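You operate a simulated robot arm through the tools that you are given. There is no shell and no other tool. Be economical: measure what you need, move in short steps, check, and stop when the job is done.

Carry out the task below with a simulated two-armed robot. There is one attempt and no reset: what you move stays moved.

## Task
Pick up the box marked "foam" from the top of the capping bench with one hand, pass it to the other hand and put it on the back of the pack bench. Set down upright: box.

It is judged by the outcome, as a careful person would: the job done as asked, and still so three seconds after it is handed in. It fails if anything else is knocked over, pushed out of place, dropped, spilled or broken.

## Robot
Two 7-joint arms with two-finger grippers on one trunk, on a base that drives. Base frame: it is fixed to the floor where the robot stands at the start and does not move with it; the origin is under the middle of the robot, x ahead of it, y to its left, z up; the surface under the hand at the start is at about z = 900. Lengths are in mm, angles in rad, forces in N, time in s.
The left shoulder is at the start at [36, 175, 1253], the right one opposite. With the tool pointing down near the work surface each hand reaches from about 100 to 840 mm from the robot's upright axis, wherever it stands, measured 20 degrees to its own side. Places, roughly: back of the pack bench [-1600, 1700, 900]. Payload 2.94 kg a hand.
Tool frame (each hand has its own): the origin (TCP) lies between the finger pads and is the grasp point; the fingertips stand 30 mm ahead of it; z points along the fingers, y is the line along which they close. Largest opening 138 mm; the body of the gripper starts 109 mm behind the TCP.
Orientation is that of the tool frame in the base frame, as a unit quaternion [w, x, y, z]. With the fingers straight down and closing along the base's y, the tool's x points along the base's -x, its y along +y and its z along -z.

## Interface
- The arms move only by the tool play_rows. It takes "left_moves", "right_moves" or both (then of equal length, played together; a hand with none holds still); each is a list of rows, each a list of 7 numbers: the opening, from 0 (shut) to 1 (fully open), then the shift along the tool's x, y, z in units of 40 mm (1.0 is 40 mm), then the turn, a rotation vector about the tool's x, y, z in units of 8 degrees (1.0 is 8 degrees). In form: [[claw, x, y, z, rx, ry, rz], ...]. A call has 1 to 12 rows; each row shifts and turns the commanded pose from where the row before left it, along the tool's axes as they then stand. A call with a number of a shift or a turn outside -1 to 1 is refused whole. A row lasts 0.2 s, in which the tool goes at most 50 mm and 0.15 rad; a call with a longer step from one row to the next is refused whole, and so is a gripper value outside its range. A pose out of reach is approached as far as the arm can. The call stops where the force on the tool passes 40 N (or 10 N more than at its start, if that is more) or the arm is blocked; 0.2 s more then pass. Each finger halts on what it meets, pressing with about 43 N; the grip force reading is that of the motor and also rises with nothing between the fingers. The clock runs only during rows and for 0.2 s after the last one: add rows that do not move to give the fingers time. It gives the time, the measured TCP pose, the force on the tool (base axes), the opening and the grip force at its end, in the units of the frame above (readings bear some noise), with the torque about the TCP (base axes, N m) and any sound that the robot's microphone picked up, and new pictures: "views" is both (left out), scene, wrist or none (wrist: the cameras of the hands that moved).
- Cameras (640 x 400 px; columns grow to the right, rows downward): "scene" is now at [94.2, 28.8, 1736.4]; the picture's right is [0.33, -0.94, 0.00], its down [-0.64, -0.23, -0.73] and it looks along [0.69, 0.24, -0.68] (base axes); focal length 270 px, centre (320, 200). "left" rides on the left gripper at [71, -19, -146] in its tool frame; the picture's right is [0.26, 0.96, 0.00], its down [-0.85, 0.23, -0.48] and it looks along [-0.46, 0.12, 0.88] (tool axes); focal length 280 px, centre (320, 200). "right" rides on the right gripper at [71, 19, -146] in its tool frame; the picture's right is [-0.26, 0.97, 0.00], its down [-0.85, -0.23, -0.48] and it looks along [-0.46, -0.12, 0.88] (tool axes); focal length 280 px, centre (320, 200). There is no depth. A picture from a camera that has moved, and an enlarged one, comes with that camera's place and axes in the base frame and with its lens.
- move_column(by): slides the trunk up (or, below 0, down) by that many mm; the arms and the scene camera ride with it, the base frame stays. It gives what a move gives, with no picture.
- base_move(legs): drives the robot by 1 to 6 legs, each [ahead, turn to the left] in mm and rad, along the robot's own axes; the way and the turn of a leg run together, so that a leg with both is an arc; at most 1500 mm and 3.142 rad a leg. The arms and the cameras ride along, it lands a little off, and it stops where it bumps. It gives what a move gives, and a new picture of the scene camera.
- head_to(pan, tilt): turns the head with the scene camera to pan (to the left, within 2.094 rad either way) and tilt (down, from -0.506 to 1.204), counted from straight ahead of the robot. It gives what a move gives, and a new picture of the scene camera.
- inspect(camera, box): a new picture of the part [left, top, right, bottom] of that camera's present view, enlarged. It takes no simulated time.
- job_done(): hands the job in; it is judged then, once.

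Go step by step. Nothing tells you exact positions but the pictures and the camera data: compare them with the known pose of the tool, close in by small moves and look again before you grip or let go. The budget is 120 turns and 260 pictures, counting those below and the enlarged ones. Unless the task says otherwise, let go and move clear before handing in, and close with one line.

The tools are called after ">>>" as name(argument=value, ...) on one line, values as JSON. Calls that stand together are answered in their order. play_rows: Moves the arms, as the interface text tells. Its arguments: {"type":"object","properties":{"left_moves":{"type":"array","items":{"type":"array","items":{"type":"number"}}},"right_moves":{"type":"array","items":{"type":"array","items":{"type":"number"}}},"views":{"type":"string","enum":["both","scene","wrist","none"]}},"required":[]} The other tools are called the same way: move_column (by) slides the trunk up or down; base_move (legs) drives the base; head_to (pan, tilt) turns the head that bears the scene camera; inspect (camera, box) takes an enlarged picture of a part of a camera's view; job_done () hands the job in.

At the start:

```text
time_s: 0.0
left_eef_pos: [578.3, 377.8, 1158.4]
left_tcp_rot: [0.0, -0.001, 1.0, 0.0]
left_contact_force: [0.0, -0.3, 0.1]
left_moment: [-0.03, 0.0, 0.0]
left_grip_width: 138.0
left_grip_force: 0.0
right_eef_pos: [566.5, -153.4, 1128.3]
right_tcp_rot: [-0.001, 0.0, 1.0, 0.0]
right_contact_force: [-0.2, -0.8, 0.7]
right_moment: [0.01, 0.01, 0.01]
right_grip_width: 137.9
right_grip_force: 0.0
trunk travel left (down, up): [-425.0, 309.0]
robot x, y, heading: [0.9, -1.4, -0.001]
head pan, tilt: [0.34, 0.75]
```

scene: 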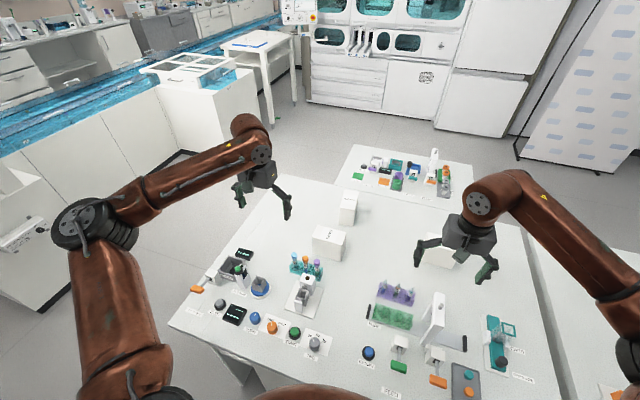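
right: 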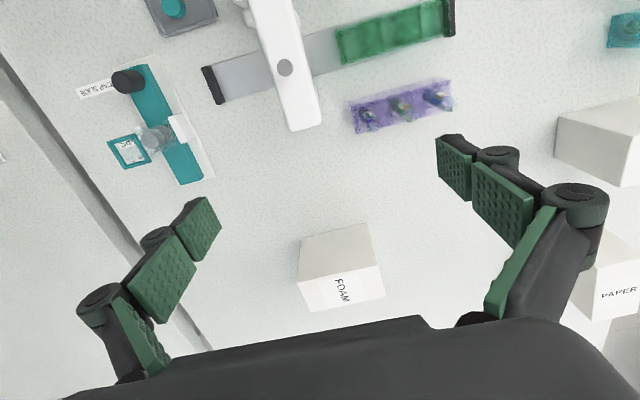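
left: 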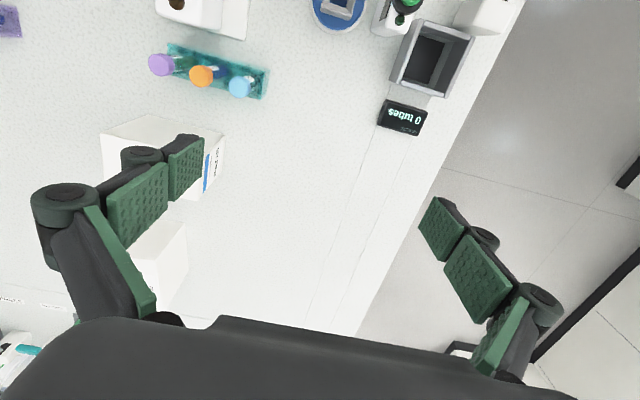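

The foam box lies ahead of the right hand, near (840, -190). I'll look closer before moving.

>>> inspect(camera="right", box=[260, 190, 420, 330])

>>> inspect(camera="scene", box=[280, 140, 540, 300])

>>> head_to(pan=2.0, tilt=0.5)

```text
2.86 times, centred on (340, 260) of right
camera zoom: at [494.7, -134.0, 1274.3], right [0.26, 0.97, 0.0], down [0.85, -0.23, 0.48], along [0.46, -0.12, -0.88], focal length 801 px, centre (263, 29)
```

zoom: 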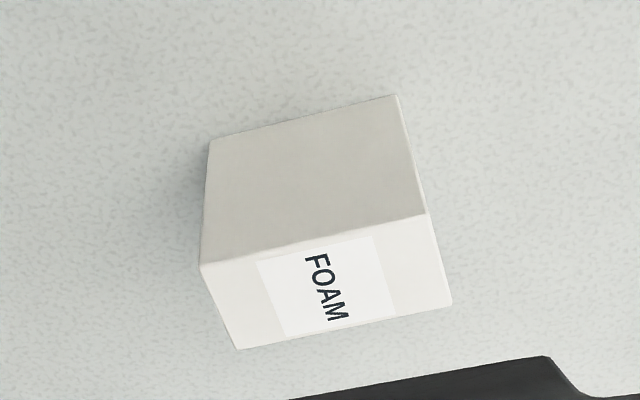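

```text
2.46 times, centred on (410, 220) of scene
camera zoom: at [94.2, 28.8, 1736.4], right [0.33, -0.94, 0.0], down [-0.64, -0.23, -0.73], along [0.69, 0.24, -0.68], focal length 663 px, centre (98, 151)
```

zoom: 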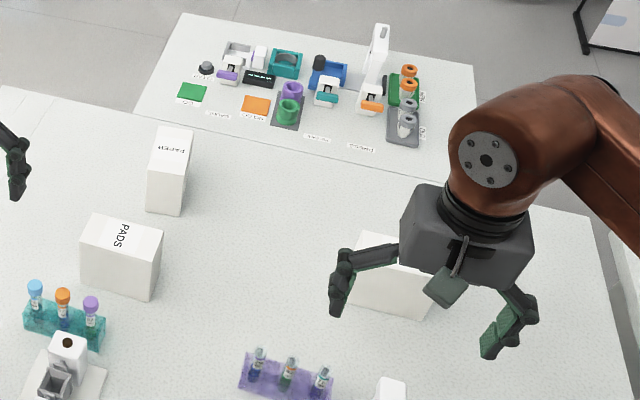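

```text
time_s: 1.7
left_eef_pos: [579.4, 376.6, 1158.3]
left_tcp_rot: [0.0, 0.0, 1.0, 0.0]
left_contact_force: [0.6, -0.7, -0.7]
left_moment: [0.02, 0.02, 0.02]
left_grip_width: 137.9
left_grip_force: 0.0
right_eef_pos: [564.2, -152.9, 1128.4]
right_tcp_rot: [-0.001, 0.0, 1.0, 0.0]
right_contact_force: [0.7, 0.1, 0.7]
right_moment: [-0.01, -0.03, 0.01]
right_grip_width: 138.1
right_grip_force: 0.1
trunk travel left (down, up): [-425.0, 309.0]
robot x, y, heading: [-1.1, 2.9, 0.003]
head pan, tilt: [2.0, 0.499]
camera scene: at [-21.7, 83.9, 1758.4], right [0.91, 0.42, 0.0], down [0.2, -0.44, -0.88], along [-0.37, 0.8, -0.48], focal length 270 px, centre (320, 200)
```

scene: 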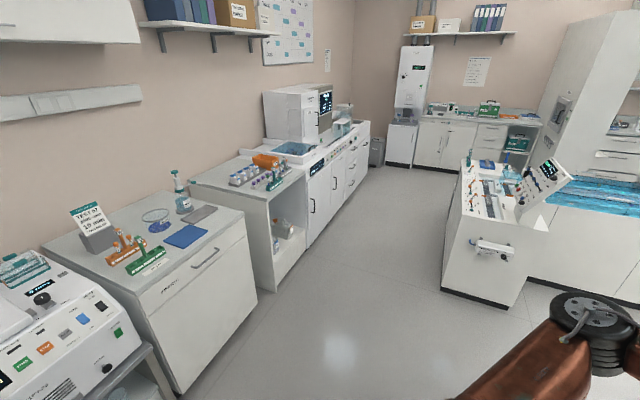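

The foam box measures roughly x 751–812, y -233 to -123, with its top at 997. I'll turn the right hand so that it closes along x, which leaves the box's left half free for the other hand.

>>> play_rows(right_moves=[[1, 0, 0, 0, 0, 0, -0.9375], [1, 0, 0, 0, 0, 0, -0.9375], [1, 0, 0, 0, 0, 0, -0.9375], [1, 0, 0, 0, 0, 0, -0.9375], [1, 0, 0, 0, 0, 0, -0.9375], [1, 0, 0, 0, 0, 0, -0.9375], [1, 0, 0, 0, 0, 0, -0.9375], [1, 0, 0, 0, 0, 0, -0.9375], [1, 0, 0, 0, 0, 0, -0.9375], [1, 0, 0, 0, 0, 0, -0.9375], [1, 0, 0, 0, 0, 0, -0.9375], [1, 0, 0, 0, 0, 0, -0.9375]], views="wrist")

>>> head_to(pan=-0.1, tilt=0.75)

```text
time_s: 4.3
left_eef_pos: [578.8, 377.4, 1158.4]
left_tcp_rot: [0.0, 0.0, 1.0, 0.0]
left_contact_force: [-0.2, 0.2, -0.9]
left_moment: [0.03, -0.01, -0.04]
left_grip_width: 137.7
left_grip_force: 0.1
right_eef_pos: [565.2, -152.8, 1128.7]
right_tcp_rot: [0.0, -0.353, 0.935, 0.0]
right_contact_force: [-0.6, -0.3, 0.3]
right_moment: [0.0, 0.03, 0.03]
right_grip_width: 137.8
right_grip_force: 0.1
right hand out of reach, approached as far as the arm can: row 6, 7, 8, 9, 10, 11, 12
trunk travel left (down, up): [-425.0, 309.0]
robot x, y, heading: [-1.2, 0.3, -0.002]
head pan, tilt: [2.0, 0.499]
camera right: at [499.4, -185.6, 1274.4], right [-0.44, 0.9, 0.0], down [0.79, 0.39, 0.48], along [0.43, 0.21, -0.88], focal length 280 px, centre (320, 200)
```

right: 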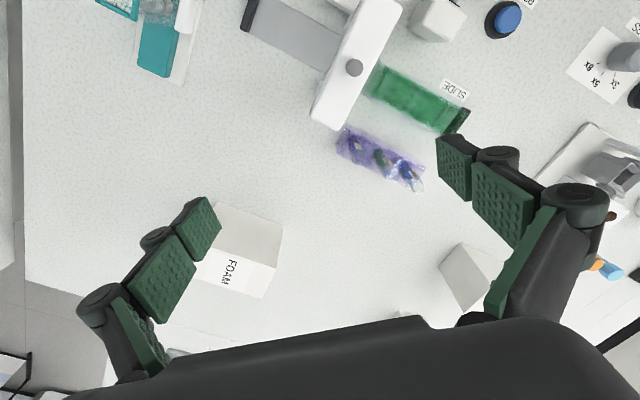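

```text
time_s: 6.3
left_eef_pos: [578.8, 376.8, 1159.7]
left_tcp_rot: [0.0, 0.0, 1.0, 0.0]
left_contact_force: [-0.4, 0.0, 0.3]
left_moment: [0.01, 0.02, 0.03]
left_grip_width: 138.0
left_grip_force: 0.1
right_eef_pos: [565.6, -153.4, 1127.4]
right_tcp_rot: [0.0, -0.353, 0.936, -0.001]
right_contact_force: [0.3, 0.0, 0.4]
right_moment: [0.02, 0.04, 0.0]
right_grip_width: 138.1
right_grip_force: 0.0
trunk travel left (down, up): [-425.0, 309.0]
robot x, y, heading: [0.2, -1.3, -0.0]
head pan, tilt: [-0.099, 0.75]
camera scene: at [98.6, -7.0, 1736.4], right [-0.1, -1.0, 0.0], down [-0.68, 0.07, -0.73], along [0.73, -0.07, -0.68], focal length 270 px, centre (320, 200)
```

scene: 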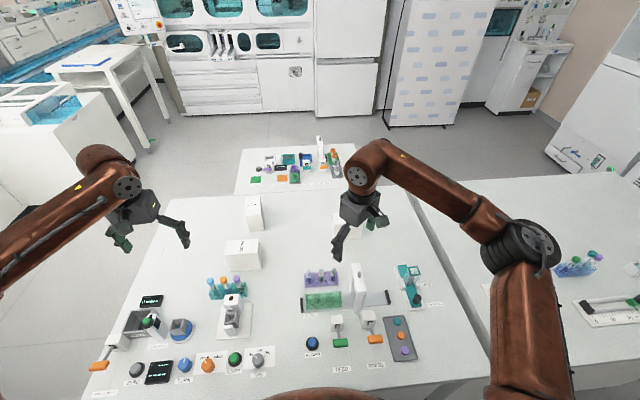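

The wrist reached its limit after 41° that way, so I'll turn it the other way.

>>> play_rows(right_moves=[[1, 0, 0, 0, 0, 0, 1], [1, 0, 0, 0, 0, 0, 1], [1, 0, 0, 0, 0, 0, 1], [1, 0, 0, 0, 0, 0, 1], [1, 0, 0, 0, 0, 0, 1], [1, 0, 0, 0, 0, 0, 1], [1, 0, 0, 0, 0, 0, 1], [1, 0, 0, 0, 0, 0, 1], [1, 0, 0, 0, 0, 0, 1], [1, 0, 0, 0, 0, 0, 1], [1, 0, 0, 0, 0, 0, 1], [1, 0, 0, 0, 0, 0, 1]], views="none")

```text
time_s: 8.9
left_eef_pos: [579.0, 378.0, 1159.0]
left_tcp_rot: [0.0, 0.0, 1.0, 0.0]
left_contact_force: [0.1, -0.3, -0.5]
left_moment: [0.01, -0.01, -0.01]
left_grip_width: 138.1
left_grip_force: 0.1
right_eef_pos: [565.2, -153.1, 1128.9]
right_tcp_rot: [0.0, 0.461, 0.887, 0.0]
right_contact_force: [0.6, -0.5, -0.3]
right_moment: [-0.01, 0.03, 0.04]
right_grip_width: 138.0
right_grip_force: 0.1
trunk travel left (down, up): [-425.0, 309.0]
robot x, y, heading: [-1.8, -0.1, 0.002]
head pan, tilt: [-0.099, 0.75]
```

>>> play_rows(right_moves=[[1, 0, 0, 0, 0, 0, 0.875], [1, 0, 0, 0, 0, 0, 0.875], [1, 0, 0, 0, 0, 0, 0.875], [1, 0, 0, 0, 0, 0, 0.875], [1, 0, 0, 0, 0, 0, 0.875], [1, -0.217, 0.904, 0, 0, 0, 0], [1, -0.217, 0.904, 0, 0, 0, 0], [1, -0.217, 0.904, 0, 0, 0, 0], [1, -0.217, 0.904, 0, 0, 0, 0], [1, -0.217, 0.904, 0, 0, 0, 0], [1, -0.217, 0.904, 0, 0, 0, 0]], views="both")

```text
time_s: 11.3
left_eef_pos: [579.5, 384.0, 1156.4]
left_tcp_rot: [-0.001, -0.001, 1.0, -0.003]
left_contact_force: [0.7, 0.2, -1.4]
left_moment: [-0.05, 0.01, 0.0]
left_grip_width: 137.8
left_grip_force: 0.1
right_eef_pos: [772.9, -194.0, 1129.7]
right_tcp_rot: [0.003, 0.704, 0.71, -0.001]
right_contact_force: [-0.8, 2.3, 1.2]
right_moment: [-0.33, -0.06, 0.0]
right_grip_width: 137.7
right_grip_force: 0.1
right hand out of reach, approached as far as the arm can: row 11
trunk travel left (down, up): [-425.0, 309.0]
robot x, y, heading: [-0.9, 0.2, -0.0]
head pan, tilt: [-0.099, 0.75]
camera scene: at [99.5, 2.2, 1736.6], right [-0.1, -1.0, 0.01], down [-0.68, 0.06, -0.73], along [0.73, -0.08, -0.68], focal length 270 px, centre (320, 200)
camera right: at [791.8, -122.7, 1275.0], right [0.97, -0.25, 0.0], down [-0.22, -0.85, 0.48], along [-0.12, -0.47, -0.88], focal length 280 px, centre (320, 200)
```

scene: 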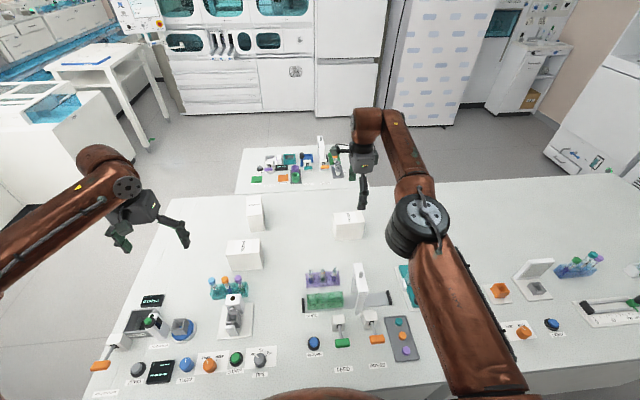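
right: 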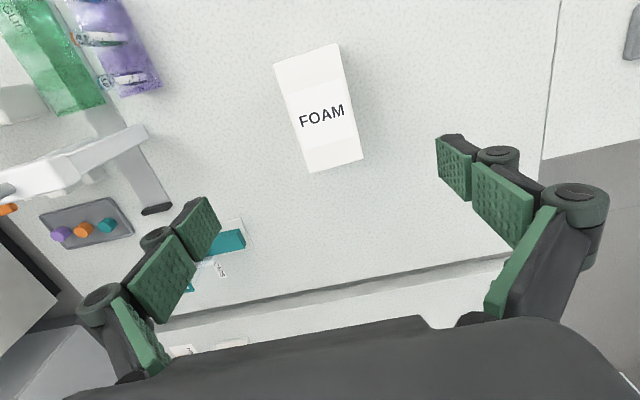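

Now the right hand is above the box and close to its reach limit. I'll raise the left hand, slide the trunk down and correct the right hand's position.

>>> play_rows(left_moves=[[1, 0, 0, -0.9, 0, 0, 0], [1, 0, 0, -0.9, 0, 0, 0], [1, 0, 0, -0.9, 0, 0, 0]], views="none")

>>> move_column(by=-80)

>>> play_rows(right_moves=[[1, -0.15, 0.1, 0, 0, 0, 0], [1, -0.15, 0.1, 0, 0, 0, 0], [1, 0, 0, 0, 0, 0, 0]], views="both")

```text
time_s: 12.1
left_eef_pos: [577.7, 373.0, 1269.2]
left_tcp_rot: [0.0, 0.0, 1.0, 0.001]
left_contact_force: [0.2, -0.8, 1.0]
left_moment: [0.07, -0.05, 0.02]
left_grip_width: 138.0
left_grip_force: 0.1
right_eef_pos: [771.4, -204.8, 1128.3]
right_tcp_rot: [0.0, 0.706, 0.709, 0.001]
right_contact_force: [0.0, -0.2, 0.5]
right_moment: [0.06, -0.02, 0.01]
right_grip_width: 137.6
right_grip_force: 0.1
trunk travel left (down, up): [-425.0, 309.0]
robot x, y, heading: [-1.7, -0.6, 0.002]
head pan, tilt: [-0.099, 0.75]
```

```text
time_s: 13.3
left_eef_pos: [577.5, 377.7, 1187.9]
left_tcp_rot: [0.001, 0.0, 1.0, -0.001]
left_contact_force: [-0.1, -0.4, 0.3]
left_moment: [-0.02, -0.01, 0.03]
left_grip_width: 137.8
left_grip_force: 0.1
right_eef_pos: [773.1, -202.4, 1049.9]
right_tcp_rot: [0.0, 0.706, 0.709, 0.0]
right_contact_force: [-0.4, -0.1, -0.5]
right_moment: [0.0, -0.07, 0.01]
right_grip_width: 138.0
right_grip_force: 0.1
trunk travel left (down, up): [-345.0, 389.0]
robot x, y, heading: [-0.9, 1.7, 0.003]
head pan, tilt: [-0.099, 0.75]
```

```text
time_s: 14.1
left_eef_pos: [579.3, 376.8, 1186.3]
left_tcp_rot: [0.0, 0.0, 1.0, 0.001]
left_contact_force: [-0.4, -0.2, -0.4]
left_moment: [-0.01, 0.02, -0.06]
left_grip_width: 138.2
left_grip_force: 0.1
right_eef_pos: [781.6, -213.8, 1048.4]
right_tcp_rot: [-0.001, 0.705, 0.709, 0.001]
right_contact_force: [-0.1, -0.8, 0.3]
right_moment: [-0.02, -0.01, -0.02]
right_grip_width: 138.2
right_grip_force: 0.0
trunk travel left (down, up): [-345.0, 389.0]
robot x, y, heading: [2.7, -1.5, -0.002]
head pan, tilt: [-0.099, 0.75]
camera scene: at [133.2, -7.1, 1656.1], right [-0.1, -1.0, 0.0], down [-0.68, 0.07, -0.73], along [0.73, -0.07, -0.68], focal length 270 px, centre (320, 200)
camera right: at [800.7, -143.3, 1194.2], right [0.97, -0.26, 0.0], down [-0.23, -0.85, 0.48], along [-0.12, -0.46, -0.88], focal length 280 px, centre (320, 200)
```

scene: 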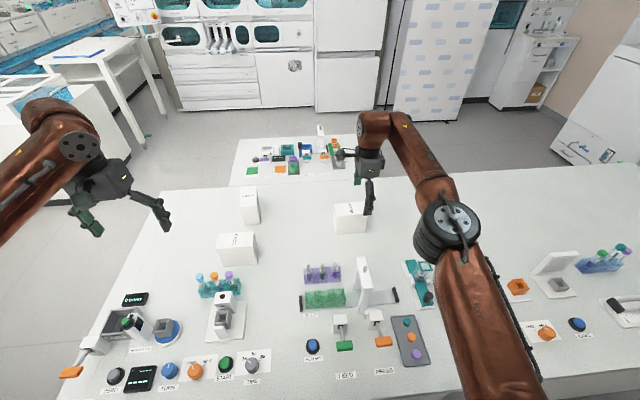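
right: 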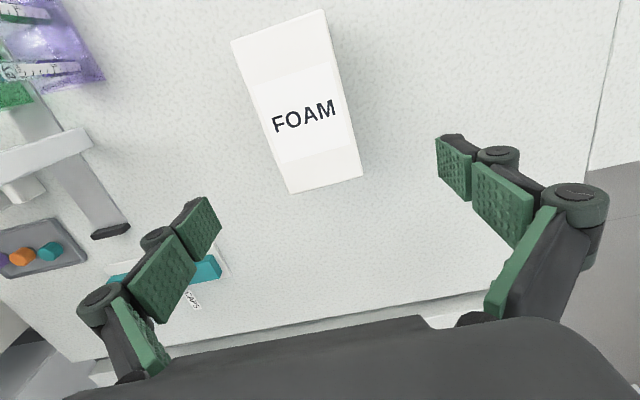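

>>> play_rows(right_moves=[[1, 0.05, 0, 0.58, 0, 0, 0], [1, 0.05, 0, 0.58, 0, 0, 0], [1, 0.05, 0, 0.58, 0, 0, 0], [1, 0.05, 0, 0.58, 0, 0, 0], [1, 0, 0, 0, 0, 0, 0]], views="both")

```text
time_s: 15.3
left_eef_pos: [579.3, 378.2, 1187.6]
left_tcp_rot: [0.0, -0.001, 1.0, 0.0]
left_contact_force: [-0.2, -0.2, -0.4]
left_moment: [-0.02, 0.02, -0.02]
left_grip_width: 137.9
left_grip_force: 0.0
right_eef_pos: [780.7, -205.6, 955.2]
right_tcp_rot: [0.0, 0.705, 0.709, 0.0]
right_contact_force: [0.6, -0.2, 0.2]
right_moment: [-0.01, 0.03, 0.02]
right_grip_width: 137.9
right_grip_force: 0.1
trunk travel left (down, up): [-345.0, 389.0]
robot x, y, heading: [-0.9, 3.2, 0.0]
head pan, tilt: [-0.099, 0.75]
camera scene: at [132.7, -6.9, 1656.2], right [-0.1, -1.0, 0.0], down [-0.68, 0.07, -0.73], along [0.73, -0.07, -0.68], focal length 270 px, centre (320, 200)
camera right: at [799.9, -134.8, 1101.6], right [0.97, -0.26, 0.0], down [-0.23, -0.85, 0.48], along [-0.12, -0.46, -0.88], focal length 280 px, centre (320, 200)
```

scene: 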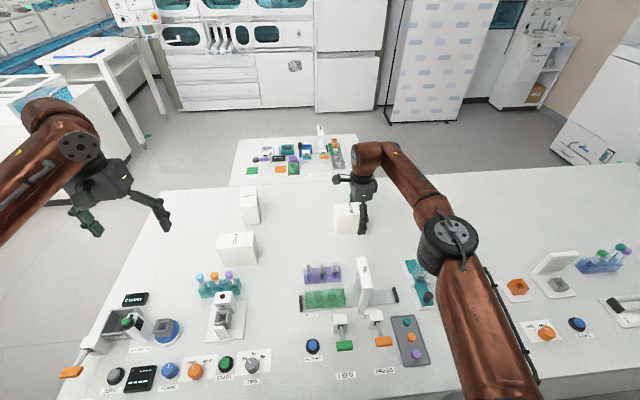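
right: 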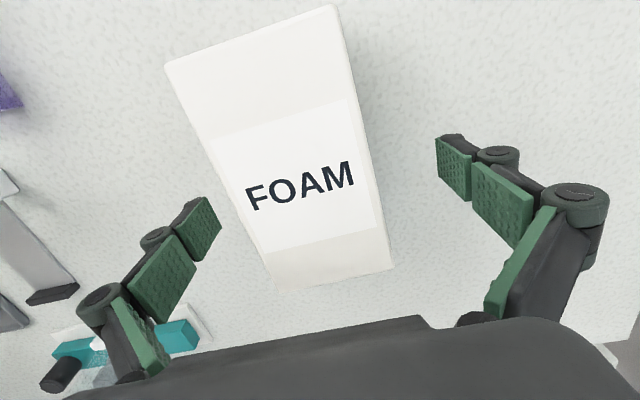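

The fingers straddle the box, so I'll close them.

>>> play_rows(right_moves=[[0, 0, 0, 0, 0, 0, 0], [0, 0, 0, 0, 0, 0, 0], [0, 0, 0, 0, 0, 0, 0], [0, 0, 0, 0, 0, 0, 0], [0, 0, 0, 0, 0, 0, 0], [0, 0, 0, 0, 0, 0, 0], [0, 0, 0, 0, 0, 0, 0]], views="wrist")

```text
time_s: 16.9
left_eef_pos: [579.3, 377.3, 1186.9]
left_tcp_rot: [-0.001, 0.0, 1.0, 0.0]
left_contact_force: [0.3, 0.9, 0.6]
left_moment: [0.0, 0.01, 0.01]
left_grip_width: 137.7
left_grip_force: 0.1
right_eef_pos: [781.2, -206.0, 957.0]
right_tcp_rot: [0.0, 0.705, 0.709, 0.0]
right_contact_force: [0.4, 0.3, 1.8]
right_moment: [0.01, 0.08, 0.05]
right_grip_width: 59.1
right_grip_force: 43.0
trunk travel left (down, up): [-345.0, 389.0]
robot x, y, heading: [-2.8, 1.0, 0.001]
head pan, tilt: [-0.099, 0.75]
camera right: at [800.0, -134.8, 1101.8], right [0.97, -0.26, 0.0], down [-0.23, -0.85, 0.48], along [-0.12, -0.46, -0.88], focal length 280 px, centre (320, 200)
```

right: 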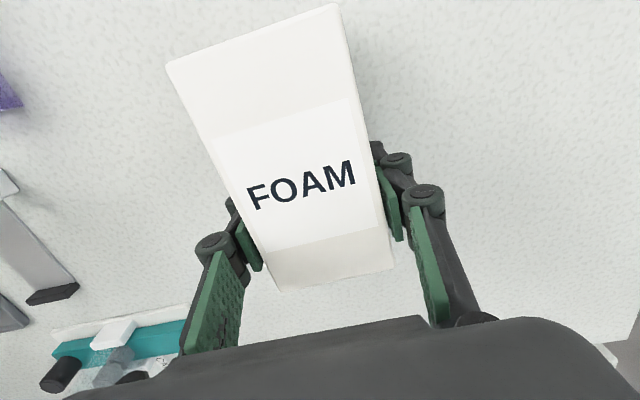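

The grip holds at 59 mm. I'll lift with the trunk.

>>> move_column(by=180)

>>> head_to(pan=0.0, tilt=0.75)

```text
time_s: 18.9
left_eef_pos: [577.9, 377.4, 1366.7]
left_tcp_rot: [-0.001, 0.0, 1.0, -0.001]
left_contact_force: [0.1, -1.2, 0.6]
left_moment: [0.01, 0.02, 0.0]
left_grip_width: 138.1
left_grip_force: 0.0
right_eef_pos: [776.5, -205.7, 1158.4]
right_tcp_rot: [0.011, 0.705, 0.709, 0.011]
right_contact_force: [-0.5, 0.0, -0.9]
right_moment: [-0.03, 0.0, 0.02]
right_grip_width: 58.7
right_grip_force: 42.8
trunk travel left (down, up): [-525.0, 209.0]
robot x, y, heading: [0.6, 0.6, 0.005]
head pan, tilt: [-0.099, 0.75]
```

```text
time_s: 19.6
left_eef_pos: [578.6, 377.7, 1367.3]
left_tcp_rot: [0.0, 0.0, 1.0, 0.0]
left_contact_force: [-0.7, -0.5, -0.4]
left_moment: [0.03, 0.01, 0.01]
left_grip_width: 137.9
left_grip_force: 0.0
right_eef_pos: [777.7, -205.6, 1160.0]
right_tcp_rot: [0.011, 0.705, 0.709, 0.011]
right_contact_force: [0.0, 0.1, -0.6]
right_moment: [-0.02, 0.0, -0.01]
right_grip_width: 58.9
right_grip_force: 42.9
trunk travel left (down, up): [-525.0, 209.0]
robot x, y, heading: [2.1, 2.4, -0.001]
head pan, tilt: [0.0, 0.75]
camera scene: at [75.2, 1.3, 1836.2], right [0.0, -1.0, 0.0], down [-0.68, 0.0, -0.73], along [0.73, 0.0, -0.68], focal length 270 px, centre (320, 200)
```

scene: 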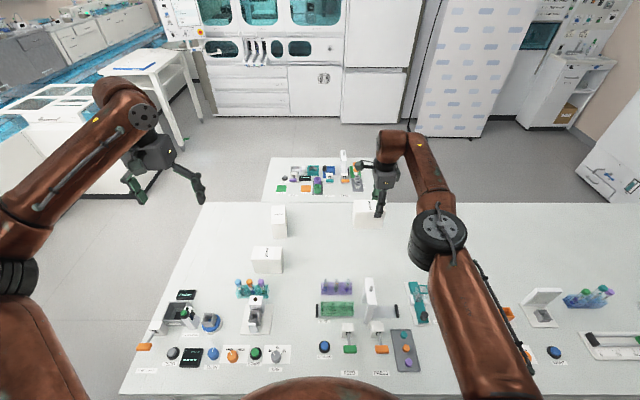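

The box is lifted. I'll bring it back to the middle, tilted a little outward, while the left hand turns to close along x.

>>> play_rows(right_moves=[[0, 0.73, -0.87, 0, 0, 0, 0], [0, 0.73, -0.87, 0, 0, 0, 0], [0, 0.73, -0.87, 0, 0, 0, 0], [0, 0.73, -0.87, 0, 0, 0, 0], [0, 0.73, -0.87, 0, 0, 0, 0], [0, 0, 0, 0, 0, 1, 0], [0, 0, 0, 0, 0, 1, 0], [0, 0, 0, 0, 0, 1, 0], [0, 0, 0, 0, 0, 1, 0], [0, 0, 0, 0, 0, 0, 0], [0, 0, 0, 0, 0, 0, 0], [0, 0, 0, 0, 0, 0, 0]], left_moves=[[1, 0, 0, 0, 0, 0, -0.9375], [1, 0, 0, 0, 0, 0, -0.9375], [1, 0, 0, 0, 0, 0, -0.9375], [1, 0, 0, 0, 0, 0, -0.9375], [1, 0, 0, 0, 0, 0, -0.9375], [1, 0, 0, 0, 0, 0, -0.9375], [1, 0, 0, 0, 0, 0, -0.9375], [1, 0, 0, 0, 0, 0, -0.9375], [1, 0, 0, 0, 0, 0, -0.9375], [1, 0, 0, 0, 0, 0, -0.9375], [1, 0, 0, 0, 0, 0, -0.9375], [1, 0, 0, 0, 0, 0, -0.9375]], views="both")

```text
time_s: 22.1
left_eef_pos: [579.9, 377.3, 1366.0]
left_tcp_rot: [0.0, 0.708, -0.706, 0.0]
left_contact_force: [0.8, -0.4, 0.0]
left_moment: [-0.03, 0.01, -0.01]
left_grip_width: 137.8
left_grip_force: 0.1
right_eef_pos: [601.9, -60.9, 1154.9]
right_tcp_rot: [-0.184, 0.675, 0.684, 0.205]
right_contact_force: [-0.2, 0.6, -1.1]
right_moment: [-0.03, 0.0, 0.03]
right_grip_width: 59.0
right_grip_force: 43.0
trunk travel left (down, up): [-525.0, 209.0]
robot x, y, heading: [-0.8, 0.8, 0.001]
head pan, tilt: [0.0, 0.75]
camera scene: at [74.8, 0.7, 1836.3], right [0.0, -1.0, 0.0], down [-0.68, 0.0, -0.73], along [0.73, 0.0, -0.68], focal length 270 px, centre (320, 200)
camera right: at [615.9, -79.0, 1316.7], right [0.97, -0.22, -0.11], down [-0.22, -0.97, -0.05], along [-0.09, 0.08, -0.99], focal length 280 px, centre (320, 200)
camera left: at [599.2, 305.8, 1513.1], right [-0.96, -0.26, 0.0], down [-0.23, 0.85, 0.48], along [-0.13, 0.46, -0.88], focal length 280 px, centre (320, 200)
```

scene: 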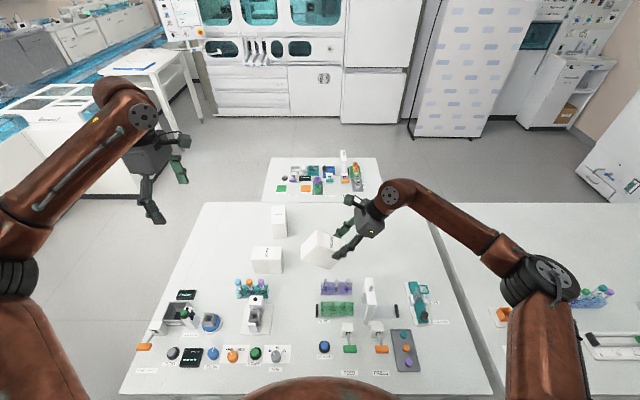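
right: 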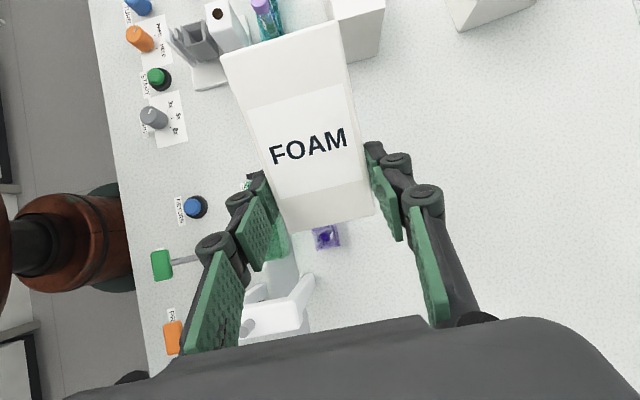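
left: 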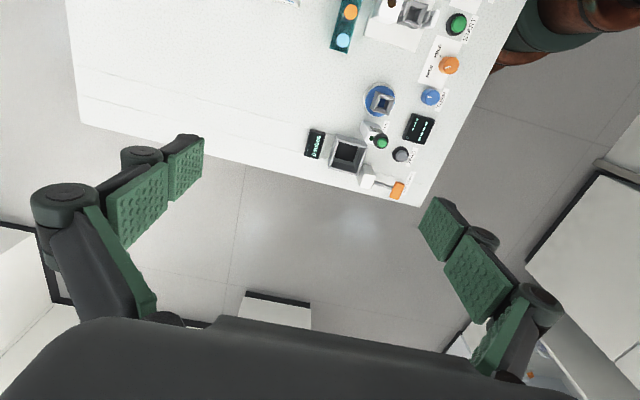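

The left hand can now close along x. I'll tilt it outward 24° and bring it to a pre-grasp point above the free end of the box.

>>> play_rows(left_moves=[[1, 0, 0, 0, 0, 1, 0], [1, 0, 0, 0, 0, 1, 0], [1, 0, 0, 0, 0, 1, 0], [1, 0.894, -0.066, 0.658, 0, 0, 0], [1, 0.894, -0.066, 0.658, 0, 0, 0], [1, 0.894, -0.066, 0.658, 0, 0, 0], [1, 0.894, -0.066, 0.658, 0, 0, 0], [1, 0.894, -0.066, 0.658, 0, 0, 0], [1, 0.894, -0.066, 0.658, 0, 0, 0], [1, 0.894, -0.066, 0.658, 0, 0, 0], [1, 0.894, -0.066, 0.658, 0, 0, 0], [1, 0, 0, 0, 0, 0, 0]], views="both")

```text
time_s: 24.8
left_eef_pos: [598.6, 30.3, 1290.9]
left_tcp_rot: [0.147, 0.692, -0.691, 0.148]
left_contact_force: [-0.5, 0.0, -0.7]
left_moment: [-0.03, 0.02, -0.02]
left_grip_width: 138.0
left_grip_force: 0.1
right_eef_pos: [602.2, -60.1, 1155.8]
right_tcp_rot: [-0.183, 0.675, 0.684, 0.205]
right_contact_force: [-0.4, 1.0, -0.8]
right_moment: [-0.1, -0.02, -0.01]
right_grip_width: 58.9
right_grip_force: 43.0
trunk travel left (down, up): [-525.0, 209.0]
robot x, y, heading: [-2.3, 0.2, 0.001]
head pan, tilt: [0.0, 0.75]
camera scene: at [74.4, 2.5, 1836.3], right [0.0, -1.0, 0.0], down [-0.68, 0.0, -0.73], along [0.73, 0.0, -0.68], focal length 270 px, centre (320, 200)
camera left: at [619.0, 25.3, 1453.1], right [-0.96, -0.24, 0.11], down [-0.23, 0.97, 0.09], along [-0.12, 0.06, -0.99], focal length 280 px, centre (320, 200)
```

scene: 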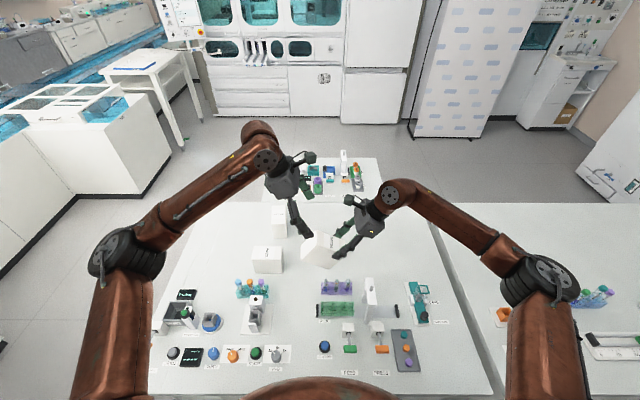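
left: 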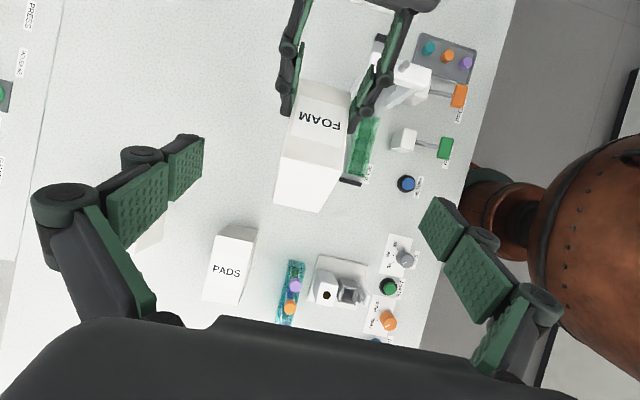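

It lines up, so I'll advance along the left tool axis.

>>> play_rows(left_moves=[[1, 0, 0, 0.55, 0, 0, 0], [1, 0, 0, 0.55, 0, 0, 0], [1, 0, 0, 0.55, 0, 0, 0], [1, 0, 0, 0.55, 0, 0, 0], [1, 0, 0, 0.55, 0, 0, 0], [1, 0, 0, 0, 0, 0, 0]], views="both")

>>> inspect(camera="scene", box=[240, 120, 440, 300])

```text
time_s: 26.1
left_eef_pos: [599.8, -14.8, 1192.4]
left_tcp_rot: [0.147, 0.692, -0.691, 0.147]
left_contact_force: [-0.7, -1.0, -0.2]
left_moment: [-0.03, -0.01, 0.02]
left_grip_width: 137.8
left_grip_force: 0.1
right_eef_pos: [601.4, -60.4, 1154.7]
right_tcp_rot: [-0.184, 0.675, 0.684, 0.205]
right_contact_force: [-0.3, 1.2, -1.5]
right_moment: [-0.09, 0.01, 0.01]
right_grip_width: 58.8
right_grip_force: 42.9
trunk travel left (down, up): [-525.0, 209.0]
robot x, y, heading: [1.3, 1.6, 0.002]
head pan, tilt: [0.0, 0.75]
camera scene: at [74.7, 1.0, 1836.3], right [0.0, -1.0, 0.0], down [-0.68, 0.0, -0.73], along [0.73, 0.0, -0.68], focal length 270 px, centre (320, 200)
camera left: at [619.3, -21.1, 1353.0], right [-0.96, -0.24, 0.11], down [-0.23, 0.97, 0.09], along [-0.12, 0.06, -0.99], focal length 280 px, centre (320, 200)
```

scene: 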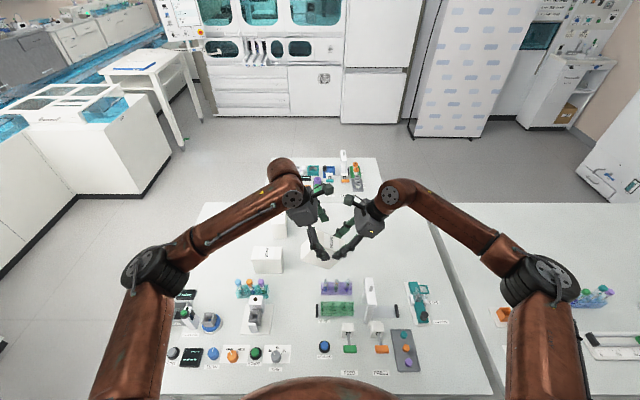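
left: 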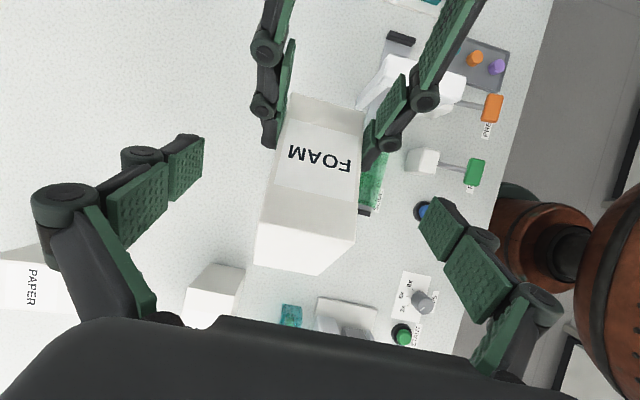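

```text
2.22 times, centred on (340, 210) of scene
camera zoom: at [74.7, 1.0, 1836.3], right [0.0, -1.0, 0.0], down [-0.68, 0.0, -0.73], along [0.73, 0.0, -0.68], focal length 599 px, centre (276, 178)
```

zoom: 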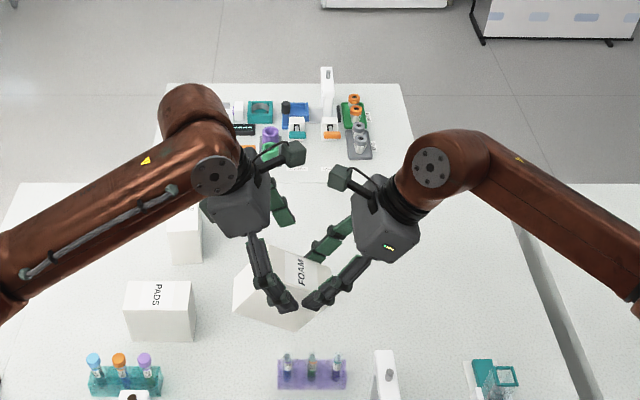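

The gap between the two sets of fingers is small, so I'll back the left hand off 8 mm and then close it.

>>> play_rows(left_moves=[[1, 0, 0, -0.2, 0, 0, 0], [0, 0, 0, 0, 0, 0, 0], [0, 0, 0, 0, 0, 0, 0], [0, 0, 0, 0, 0, 0, 0], [0, 0, 0, 0, 0, 0, 0], [0, 0, 0, 0, 0, 0, 0], [0, 0, 0, 0, 0, 0, 0], [0, 0, 0, 0, 0, 0, 0]], views="wrist")

>>> inspect(camera="scene", box=[240, 120, 440, 300])

```text
time_s: 27.9
left_eef_pos: [600.0, -11.6, 1199.9]
left_tcp_rot: [0.146, 0.693, -0.691, 0.147]
left_contact_force: [9.5, 1.4, -0.8]
left_moment: [0.07, -0.49, 0.13]
left_grip_width: 58.9
left_grip_force: 43.1
right_eef_pos: [600.8, -61.4, 1154.3]
right_tcp_rot: [-0.185, 0.675, 0.685, 0.205]
right_contact_force: [-8.8, -1.0, -0.7]
right_moment: [-0.02, 0.09, 0.34]
right_grip_width: 58.8
right_grip_force: 43.1
trunk travel left (down, up): [-525.0, 209.0]
robot x, y, heading: [0.2, -0.7, 0.003]
head pan, tilt: [0.0, 0.75]
camera left: at [620.3, -17.1, 1360.3], right [-0.96, -0.24, 0.11], down [-0.23, 0.97, 0.09], along [-0.12, 0.06, -0.99], focal length 280 px, centre (320, 200)
```

left: 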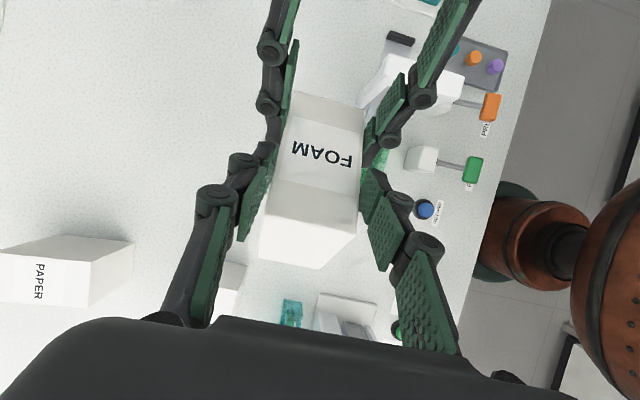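

```text
2.22 times, centred on (340, 210) of scene
camera zoom: at [75.0, 0.8, 1836.3], right [0.0, -1.0, 0.0], down [-0.68, 0.0, -0.73], along [0.73, 0.0, -0.68], focal length 599 px, centre (276, 178)
```

zoom: 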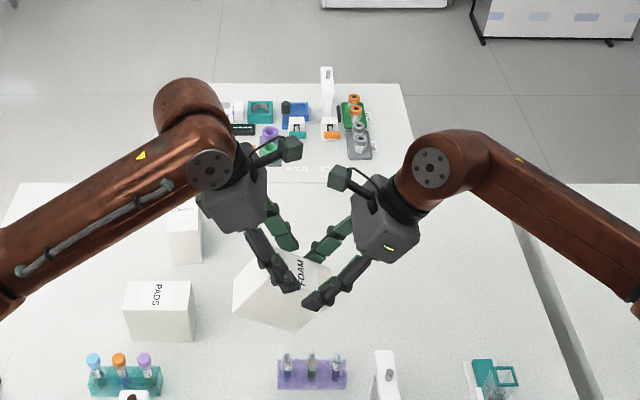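

Both hands grip the box. I'll open the right hand and back it out along its axis.

>>> play_rows(right_moves=[[0.6, 0, 0, 0, 0, 0, 0], [0.8, 0, 0, 0, 0, 0, 0], [0.9, 0, 0, 0, 0, 0, 0], [0.9, 0, 0, 0, 0, 0, 0], [0.9, 0, 0, -0.7, 0, 0, 0], [0.9, 0, 0, -0.9, 0, 0, 0], [0.9, 0, 0, -0.9, 0, 0, 0], [0.9, 0, 0, -0.9, 0, 0, 0], [0.9, 0, 0, -0.9, 0, 0, 0], [0.9, 0, 0, 0, 0, 0, 0]], left_moves=[[0, 0, 0, 0, 0, 0, 0], [0, 0, 0, 0, 0, 0, 0], [0, 0, 0, 0, 0, 0, 0], [0, 0, 0, 0, 0, 0, 0], [0, 0, 0, 0, 0, 0, 0], [0, 0, 0, 0, 0, 0, 0], [0, 0, 0, 0, 0, 0, 0], [0, 0, 0, 0, 0, 0, 0], [0, 0, 0, 0, 0, 0, 0], [0, 0, 0, 0, 0, 0, 0]], views="both")

```text
time_s: 30.1
left_eef_pos: [600.7, -10.0, 1197.9]
left_tcp_rot: [-0.147, -0.691, 0.692, -0.147]
left_contact_force: [0.5, 0.2, -0.8]
left_moment: [-0.03, -0.02, -0.01]
left_grip_width: 59.2
left_grip_force: 42.8
right_eef_pos: [597.0, -152.8, 1301.3]
right_tcp_rot: [-0.185, 0.674, 0.685, 0.205]
right_contact_force: [-0.5, 0.3, 0.8]
right_moment: [-0.01, 0.0, -0.03]
right_grip_width: 124.3
right_grip_force: 0.0
trunk travel left (down, up): [-525.0, 209.0]
robot x, y, heading: [1.3, -0.4, -0.002]
head pan, tilt: [0.0, 0.75]
camera scene: at [75.5, 0.9, 1836.2], right [0.0, -1.0, 0.0], down [-0.68, 0.0, -0.73], along [0.73, 0.0, -0.68], focal length 270 px, centre (320, 200)
camera right: at [611.5, -170.2, 1463.2], right [0.97, -0.22, -0.11], down [-0.22, -0.97, -0.05], along [-0.09, 0.08, -0.99], focal length 280 px, centre (320, 200)
camera left: at [620.2, -17.4, 1359.9], right [-0.96, -0.24, 0.11], down [-0.23, 0.97, 0.09], along [-0.13, 0.06, -0.99], focal length 280 px, centre (320, 200)
```

scene: 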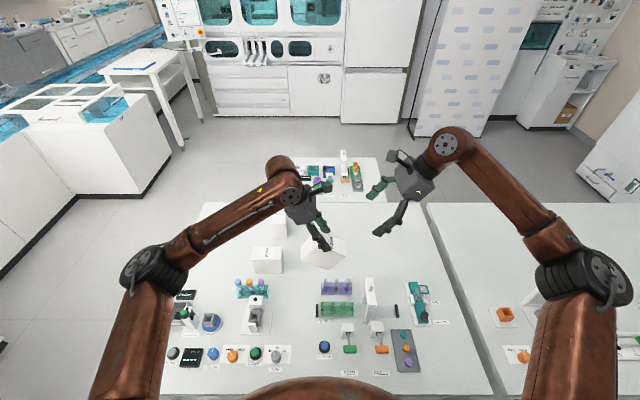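
right: 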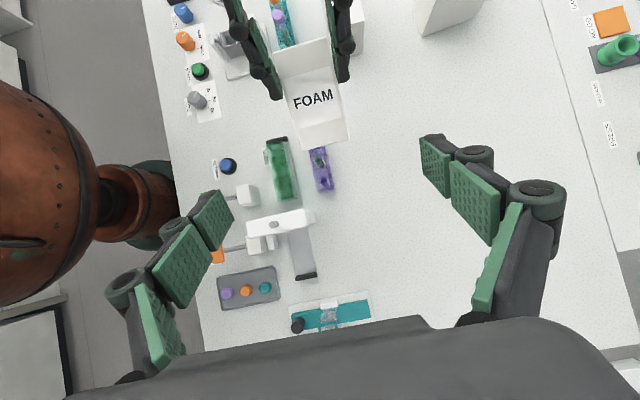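
left: 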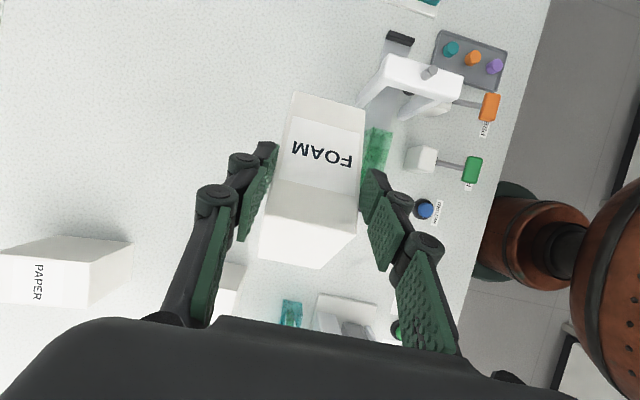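

The handover worked and the left hand holds the box alone. I'll move the right hand aside and turn the left one until the box is level.

>>> play_rows(right_moves=[[0.9, -0.9, 0, -0.56, 0, 0, 0], [0.9, -0.9, 0, -0.56, 0, 0, 0], [0.9, -0.9, 0, -0.56, 0, 0, 0], [0.9, 0, 0, 0, 0, 0, 0], [0.9, 0, 0, 0, 0, 0, 0]], left_moves=[[0, 0, 0, 0, 0, 1, 0], [0, 0, 0, 0, 0, 1, 0], [0, 0, 0, 0, 0, 1, 0], [0, 0, 0, 0, 0, 1, 0], [0, 0, 0, 0, 0, 0, 0]], views="scene")

```text
time_s: 31.4
left_eef_pos: [599.4, -12.1, 1200.0]
left_tcp_rot: [-0.332, -0.624, 0.624, -0.332]
left_contact_force: [0.4, 0.4, -1.4]
left_moment: [0.04, -0.01, -0.01]
left_grip_width: 59.0
left_grip_force: 42.6
right_eef_pos: [597.8, -281.4, 1300.9]
right_tcp_rot: [-0.185, 0.675, 0.684, 0.205]
right_contact_force: [-0.1, 0.0, 0.7]
right_moment: [0.02, -0.01, 0.03]
right_grip_width: 124.5
right_grip_force: 0.0
trunk travel left (down, up): [-525.0, 209.0]
robot x, y, heading: [-0.5, -2.5, -0.003]
head pan, tilt: [0.0, 0.75]
camera scene: at [74.6, -0.7, 1836.3], right [0.0, -1.0, 0.0], down [-0.68, 0.0, -0.73], along [0.73, 0.0, -0.68], focal length 270 px, centre (320, 200)
```

scene: 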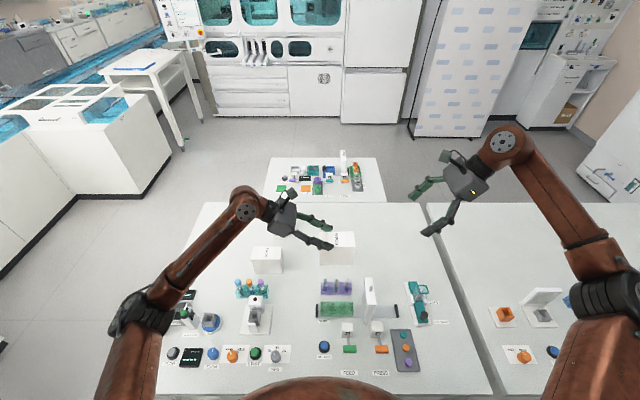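

Now I'll try yawing the left hand 90° so that it points forward, which gives more reach over the bench.

>>> play_rows(left_moves=[[0, 0, 0, 0, 0.777, 0, -0.524], [0, 0, 0, 0, 0.777, 0, -0.524], [0, 0, 0, 0, 0.777, 0, -0.524], [0, 0, 0, 0, 0.777, 0, -0.524], [0, 0, 0, 0, 0.777, 0, -0.524], [0, 0, 0, 0, 0.777, 0, -0.524], [0, 0, 0, 0, 0.777, 0, -0.524], [0, 0, 0, 0, 0.777, 0, -0.524], [0, 0, 0, 0, 0.777, 0, -0.524], [0, 0, 0, 0, 0.777, 0, -0.524], [0, 0, 0, 0, 0.777, 0, -0.524], [0, 0, 0, 0, 0.777, 0, -0.524]], views="both")

```text
time_s: 33.4
left_eef_pos: [629.0, 72.8, 1199.6]
left_tcp_rot: [0.012, 0.861, -0.187, 0.473]
left_contact_force: [0.5, -0.6, -0.6]
left_moment: [0.01, 0.04, -0.03]
left_grip_width: 59.0
left_grip_force: 42.9
left hand out of reach, approached as far as the arm can: row 9, 10
right_eef_pos: [598.0, -279.4, 1301.6]
right_tcp_rot: [-0.184, 0.675, 0.684, 0.206]
right_contact_force: [-0.3, -0.2, 0.1]
right_moment: [-0.04, 0.0, 0.01]
right_grip_width: 124.4
right_grip_force: 0.1
trunk travel left (down, up): [-525.0, 209.0]
robot x, y, heading: [3.2, -1.1, 0.001]
head pan, tilt: [0.0, 0.75]
stopped in row 10 (left hand): the arm was blocked; the commanded pose is now the measured one
camera scene: at [74.6, 0.7, 1836.3], right [0.0, -1.0, 0.0], down [-0.68, 0.0, -0.73], along [0.73, 0.0, -0.68], focal length 270 px, centre (320, 200)
camera left: at [552.7, 97.2, 1340.1], right [-0.2, -0.98, 0.06], down [-0.87, 0.14, -0.47], along [0.45, -0.15, -0.88], focal length 280 px, centre (320, 200)
```

scene: 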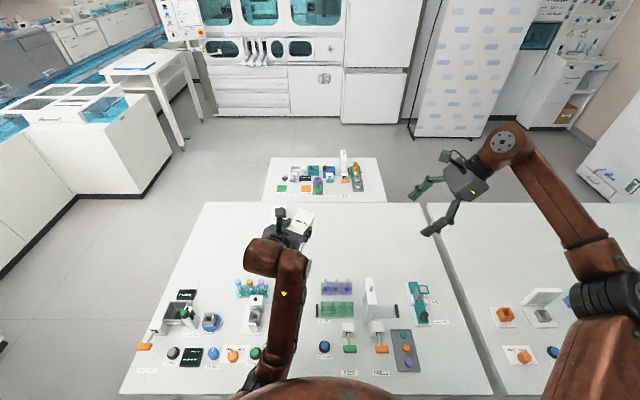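
left: 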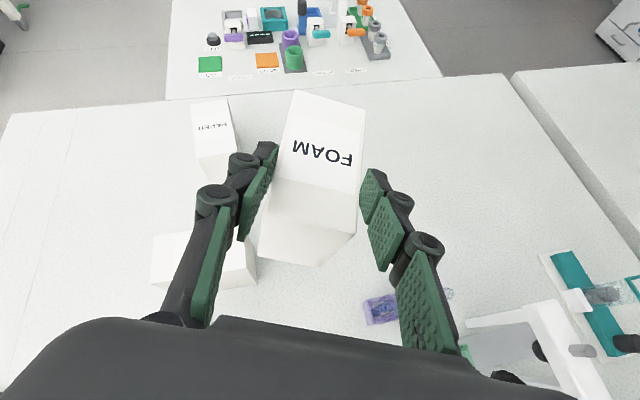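

The hand points forward now, but the box is rolled about 9° and the elbow is near the torso. I'll move the hand out a little and level the box.

>>> play_rows(left_moves=[[0, 0.09, -0.76, 0.047, 0, 0, 0], [0, 0.09, -0.76, 0.047, 0, 0, 0], [0, 0.09, -0.76, 0.047, 0, 0, 0], [0, 0, 0, 0, -0.31, 0, -0.465], [0, 0, 0, 0, -0.31, 0, -0.465], [0, 0, 0, 0, 0, 0, 0]], views="both")

```text
time_s: 35.0
left_eef_pos: [675.4, 182.3, 1225.1]
left_tcp_rot: [0.053, 0.87, -0.143, 0.468]
left_contact_force: [-0.1, 0.3, -1.9]
left_moment: [0.0, -0.01, -0.02]
left_grip_width: 59.2
left_grip_force: 42.9
right_eef_pos: [597.8, -279.1, 1301.3]
right_tcp_rot: [-0.185, 0.675, 0.684, 0.206]
right_contact_force: [0.4, -0.2, 0.0]
right_moment: [-0.04, 0.01, 0.01]
right_grip_width: 124.1
right_grip_force: 0.1
trunk travel left (down, up): [-525.0, 209.0]
robot x, y, heading: [-1.4, -1.8, -0.001]
head pan, tilt: [0.0, 0.75]
stopped in row 6 (left hand): the arm was blocked; the commanded pose is now the measured one
camera scene: at [75.0, 0.8, 1836.3], right [0.0, -1.0, 0.0], down [-0.68, 0.0, -0.73], along [0.73, 0.0, -0.68], focal length 270 px, centre (320, 200)
camera left: at [602.4, 219.7, 1366.0], right [-0.15, -0.97, 0.18], down [-0.89, 0.06, -0.45], along [0.43, -0.23, -0.88], focal length 280 px, centre (320, 200)
```

scene: 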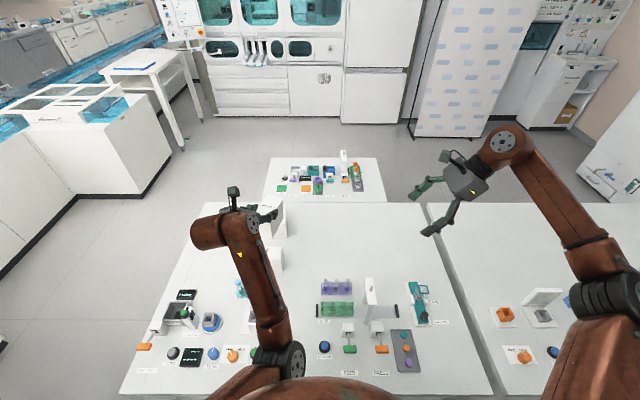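
left: 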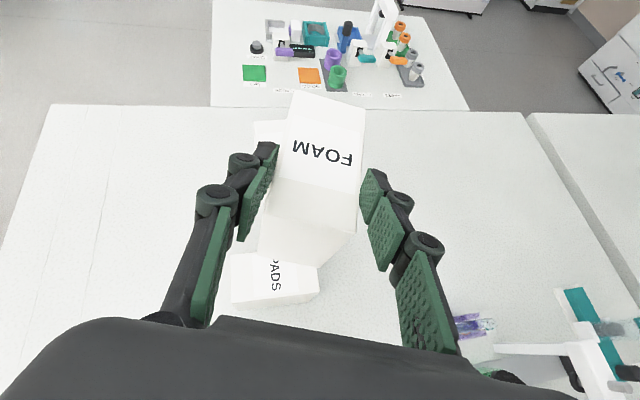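

The box is within 2° of level. I'll test forward reach in this pose before driving.

>>> play_rows(left_moves=[[0, 0.443, -0.253, 0.679, 0, 0, 0], [0, 0.443, -0.253, 0.679, 0, 0, 0], [0, 0.443, -0.253, 0.679, 0, 0, 0], [0, 0.443, -0.253, 0.679, 0, 0, 0], [0, 0.443, -0.253, 0.679, 0, 0, 0], [0, 0, 0, 0, 0, 0, 0]], views="none")

```text
time_s: 36.4
left_eef_pos: [844.1, 179.4, 1226.3]
left_tcp_rot: [0.055, 0.87, -0.144, 0.468]
left_contact_force: [0.0, 0.1, -1.6]
left_moment: [0.03, 0.03, 0.01]
left_grip_width: 58.9
left_grip_force: 42.7
right_eef_pos: [597.4, -279.2, 1301.6]
right_tcp_rot: [-0.184, 0.675, 0.684, 0.206]
right_contact_force: [0.2, 0.0, -0.2]
right_moment: [0.02, -0.01, -0.03]
right_grip_width: 124.0
right_grip_force: 0.1
trunk travel left (down, up): [-525.0, 209.0]
robot x, y, heading: [4.7, 2.6, -0.001]
head pan, tilt: [0.0, 0.75]
```

Reach is fine. I'll retract for driving, then back away from the bench and turn left.

>>> play_rows(left_moves=[[0, -0.404, 0.231, -0.619, 0, 0, 0], [0, -0.404, 0.231, -0.619, 0, 0, 0], [0, -0.404, 0.231, -0.619, 0, 0, 0], [0, -0.404, 0.231, -0.619, 0, 0, 0], [0, 0, 0, 0, 0, 0, 0]], views="none")

>>> base_move(legs=[[-150, 0], [0, 1.624]])

```text
time_s: 37.6
left_eef_pos: [722.6, 182.0, 1226.2]
left_tcp_rot: [0.052, 0.87, -0.142, 0.469]
left_contact_force: [-0.6, -0.1, -1.6]
left_moment: [0.04, 0.05, 0.0]
left_grip_width: 58.8
left_grip_force: 42.8
right_eef_pos: [598.3, -280.8, 1299.9]
right_tcp_rot: [-0.185, 0.675, 0.684, 0.205]
right_contact_force: [0.8, 0.0, -0.1]
right_moment: [0.0, 0.02, 0.01]
right_grip_width: 124.2
right_grip_force: 0.0
trunk travel left (down, up): [-525.0, 209.0]
robot x, y, heading: [2.8, -0.8, 0.003]
head pan, tilt: [0.0, 0.75]
```

```text
time_s: 39.8
left_eef_pos: [465.1, 285.5, 1278.6]
left_tcp_rot: [-0.025, 0.875, -0.128, 0.467]
left_contact_force: [0.3, 0.8, -2.2]
left_moment: [-0.08, -0.02, -0.08]
left_grip_width: 59.1
left_grip_force: 43.4
right_eef_pos: [417.7, -256.3, 1361.6]
right_tcp_rot: [-0.207, 0.703, 0.626, 0.267]
right_contact_force: [1.5, 1.2, -3.8]
right_moment: [0.16, 0.1, 0.09]
right_grip_width: 124.7
right_grip_force: 0.1
trunk travel left (down, up): [-525.0, 209.0]
robot x, y, heading: [-150.8, 2.9, 0.091]
head pan, tilt: [0.0, 0.75]
stopped in leg 2: the robot was blocked; the commanded pose is now the measured one
camera scene: at [9.4, 17.9, 1838.6], right [0.09, -1.0, 0.0], down [-0.71, -0.07, -0.7], along [0.7, 0.06, -0.71], focal length 270 px, centre (320, 200)
```

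scene: 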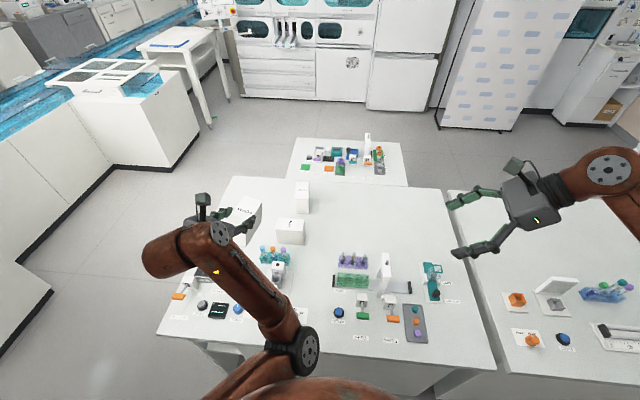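

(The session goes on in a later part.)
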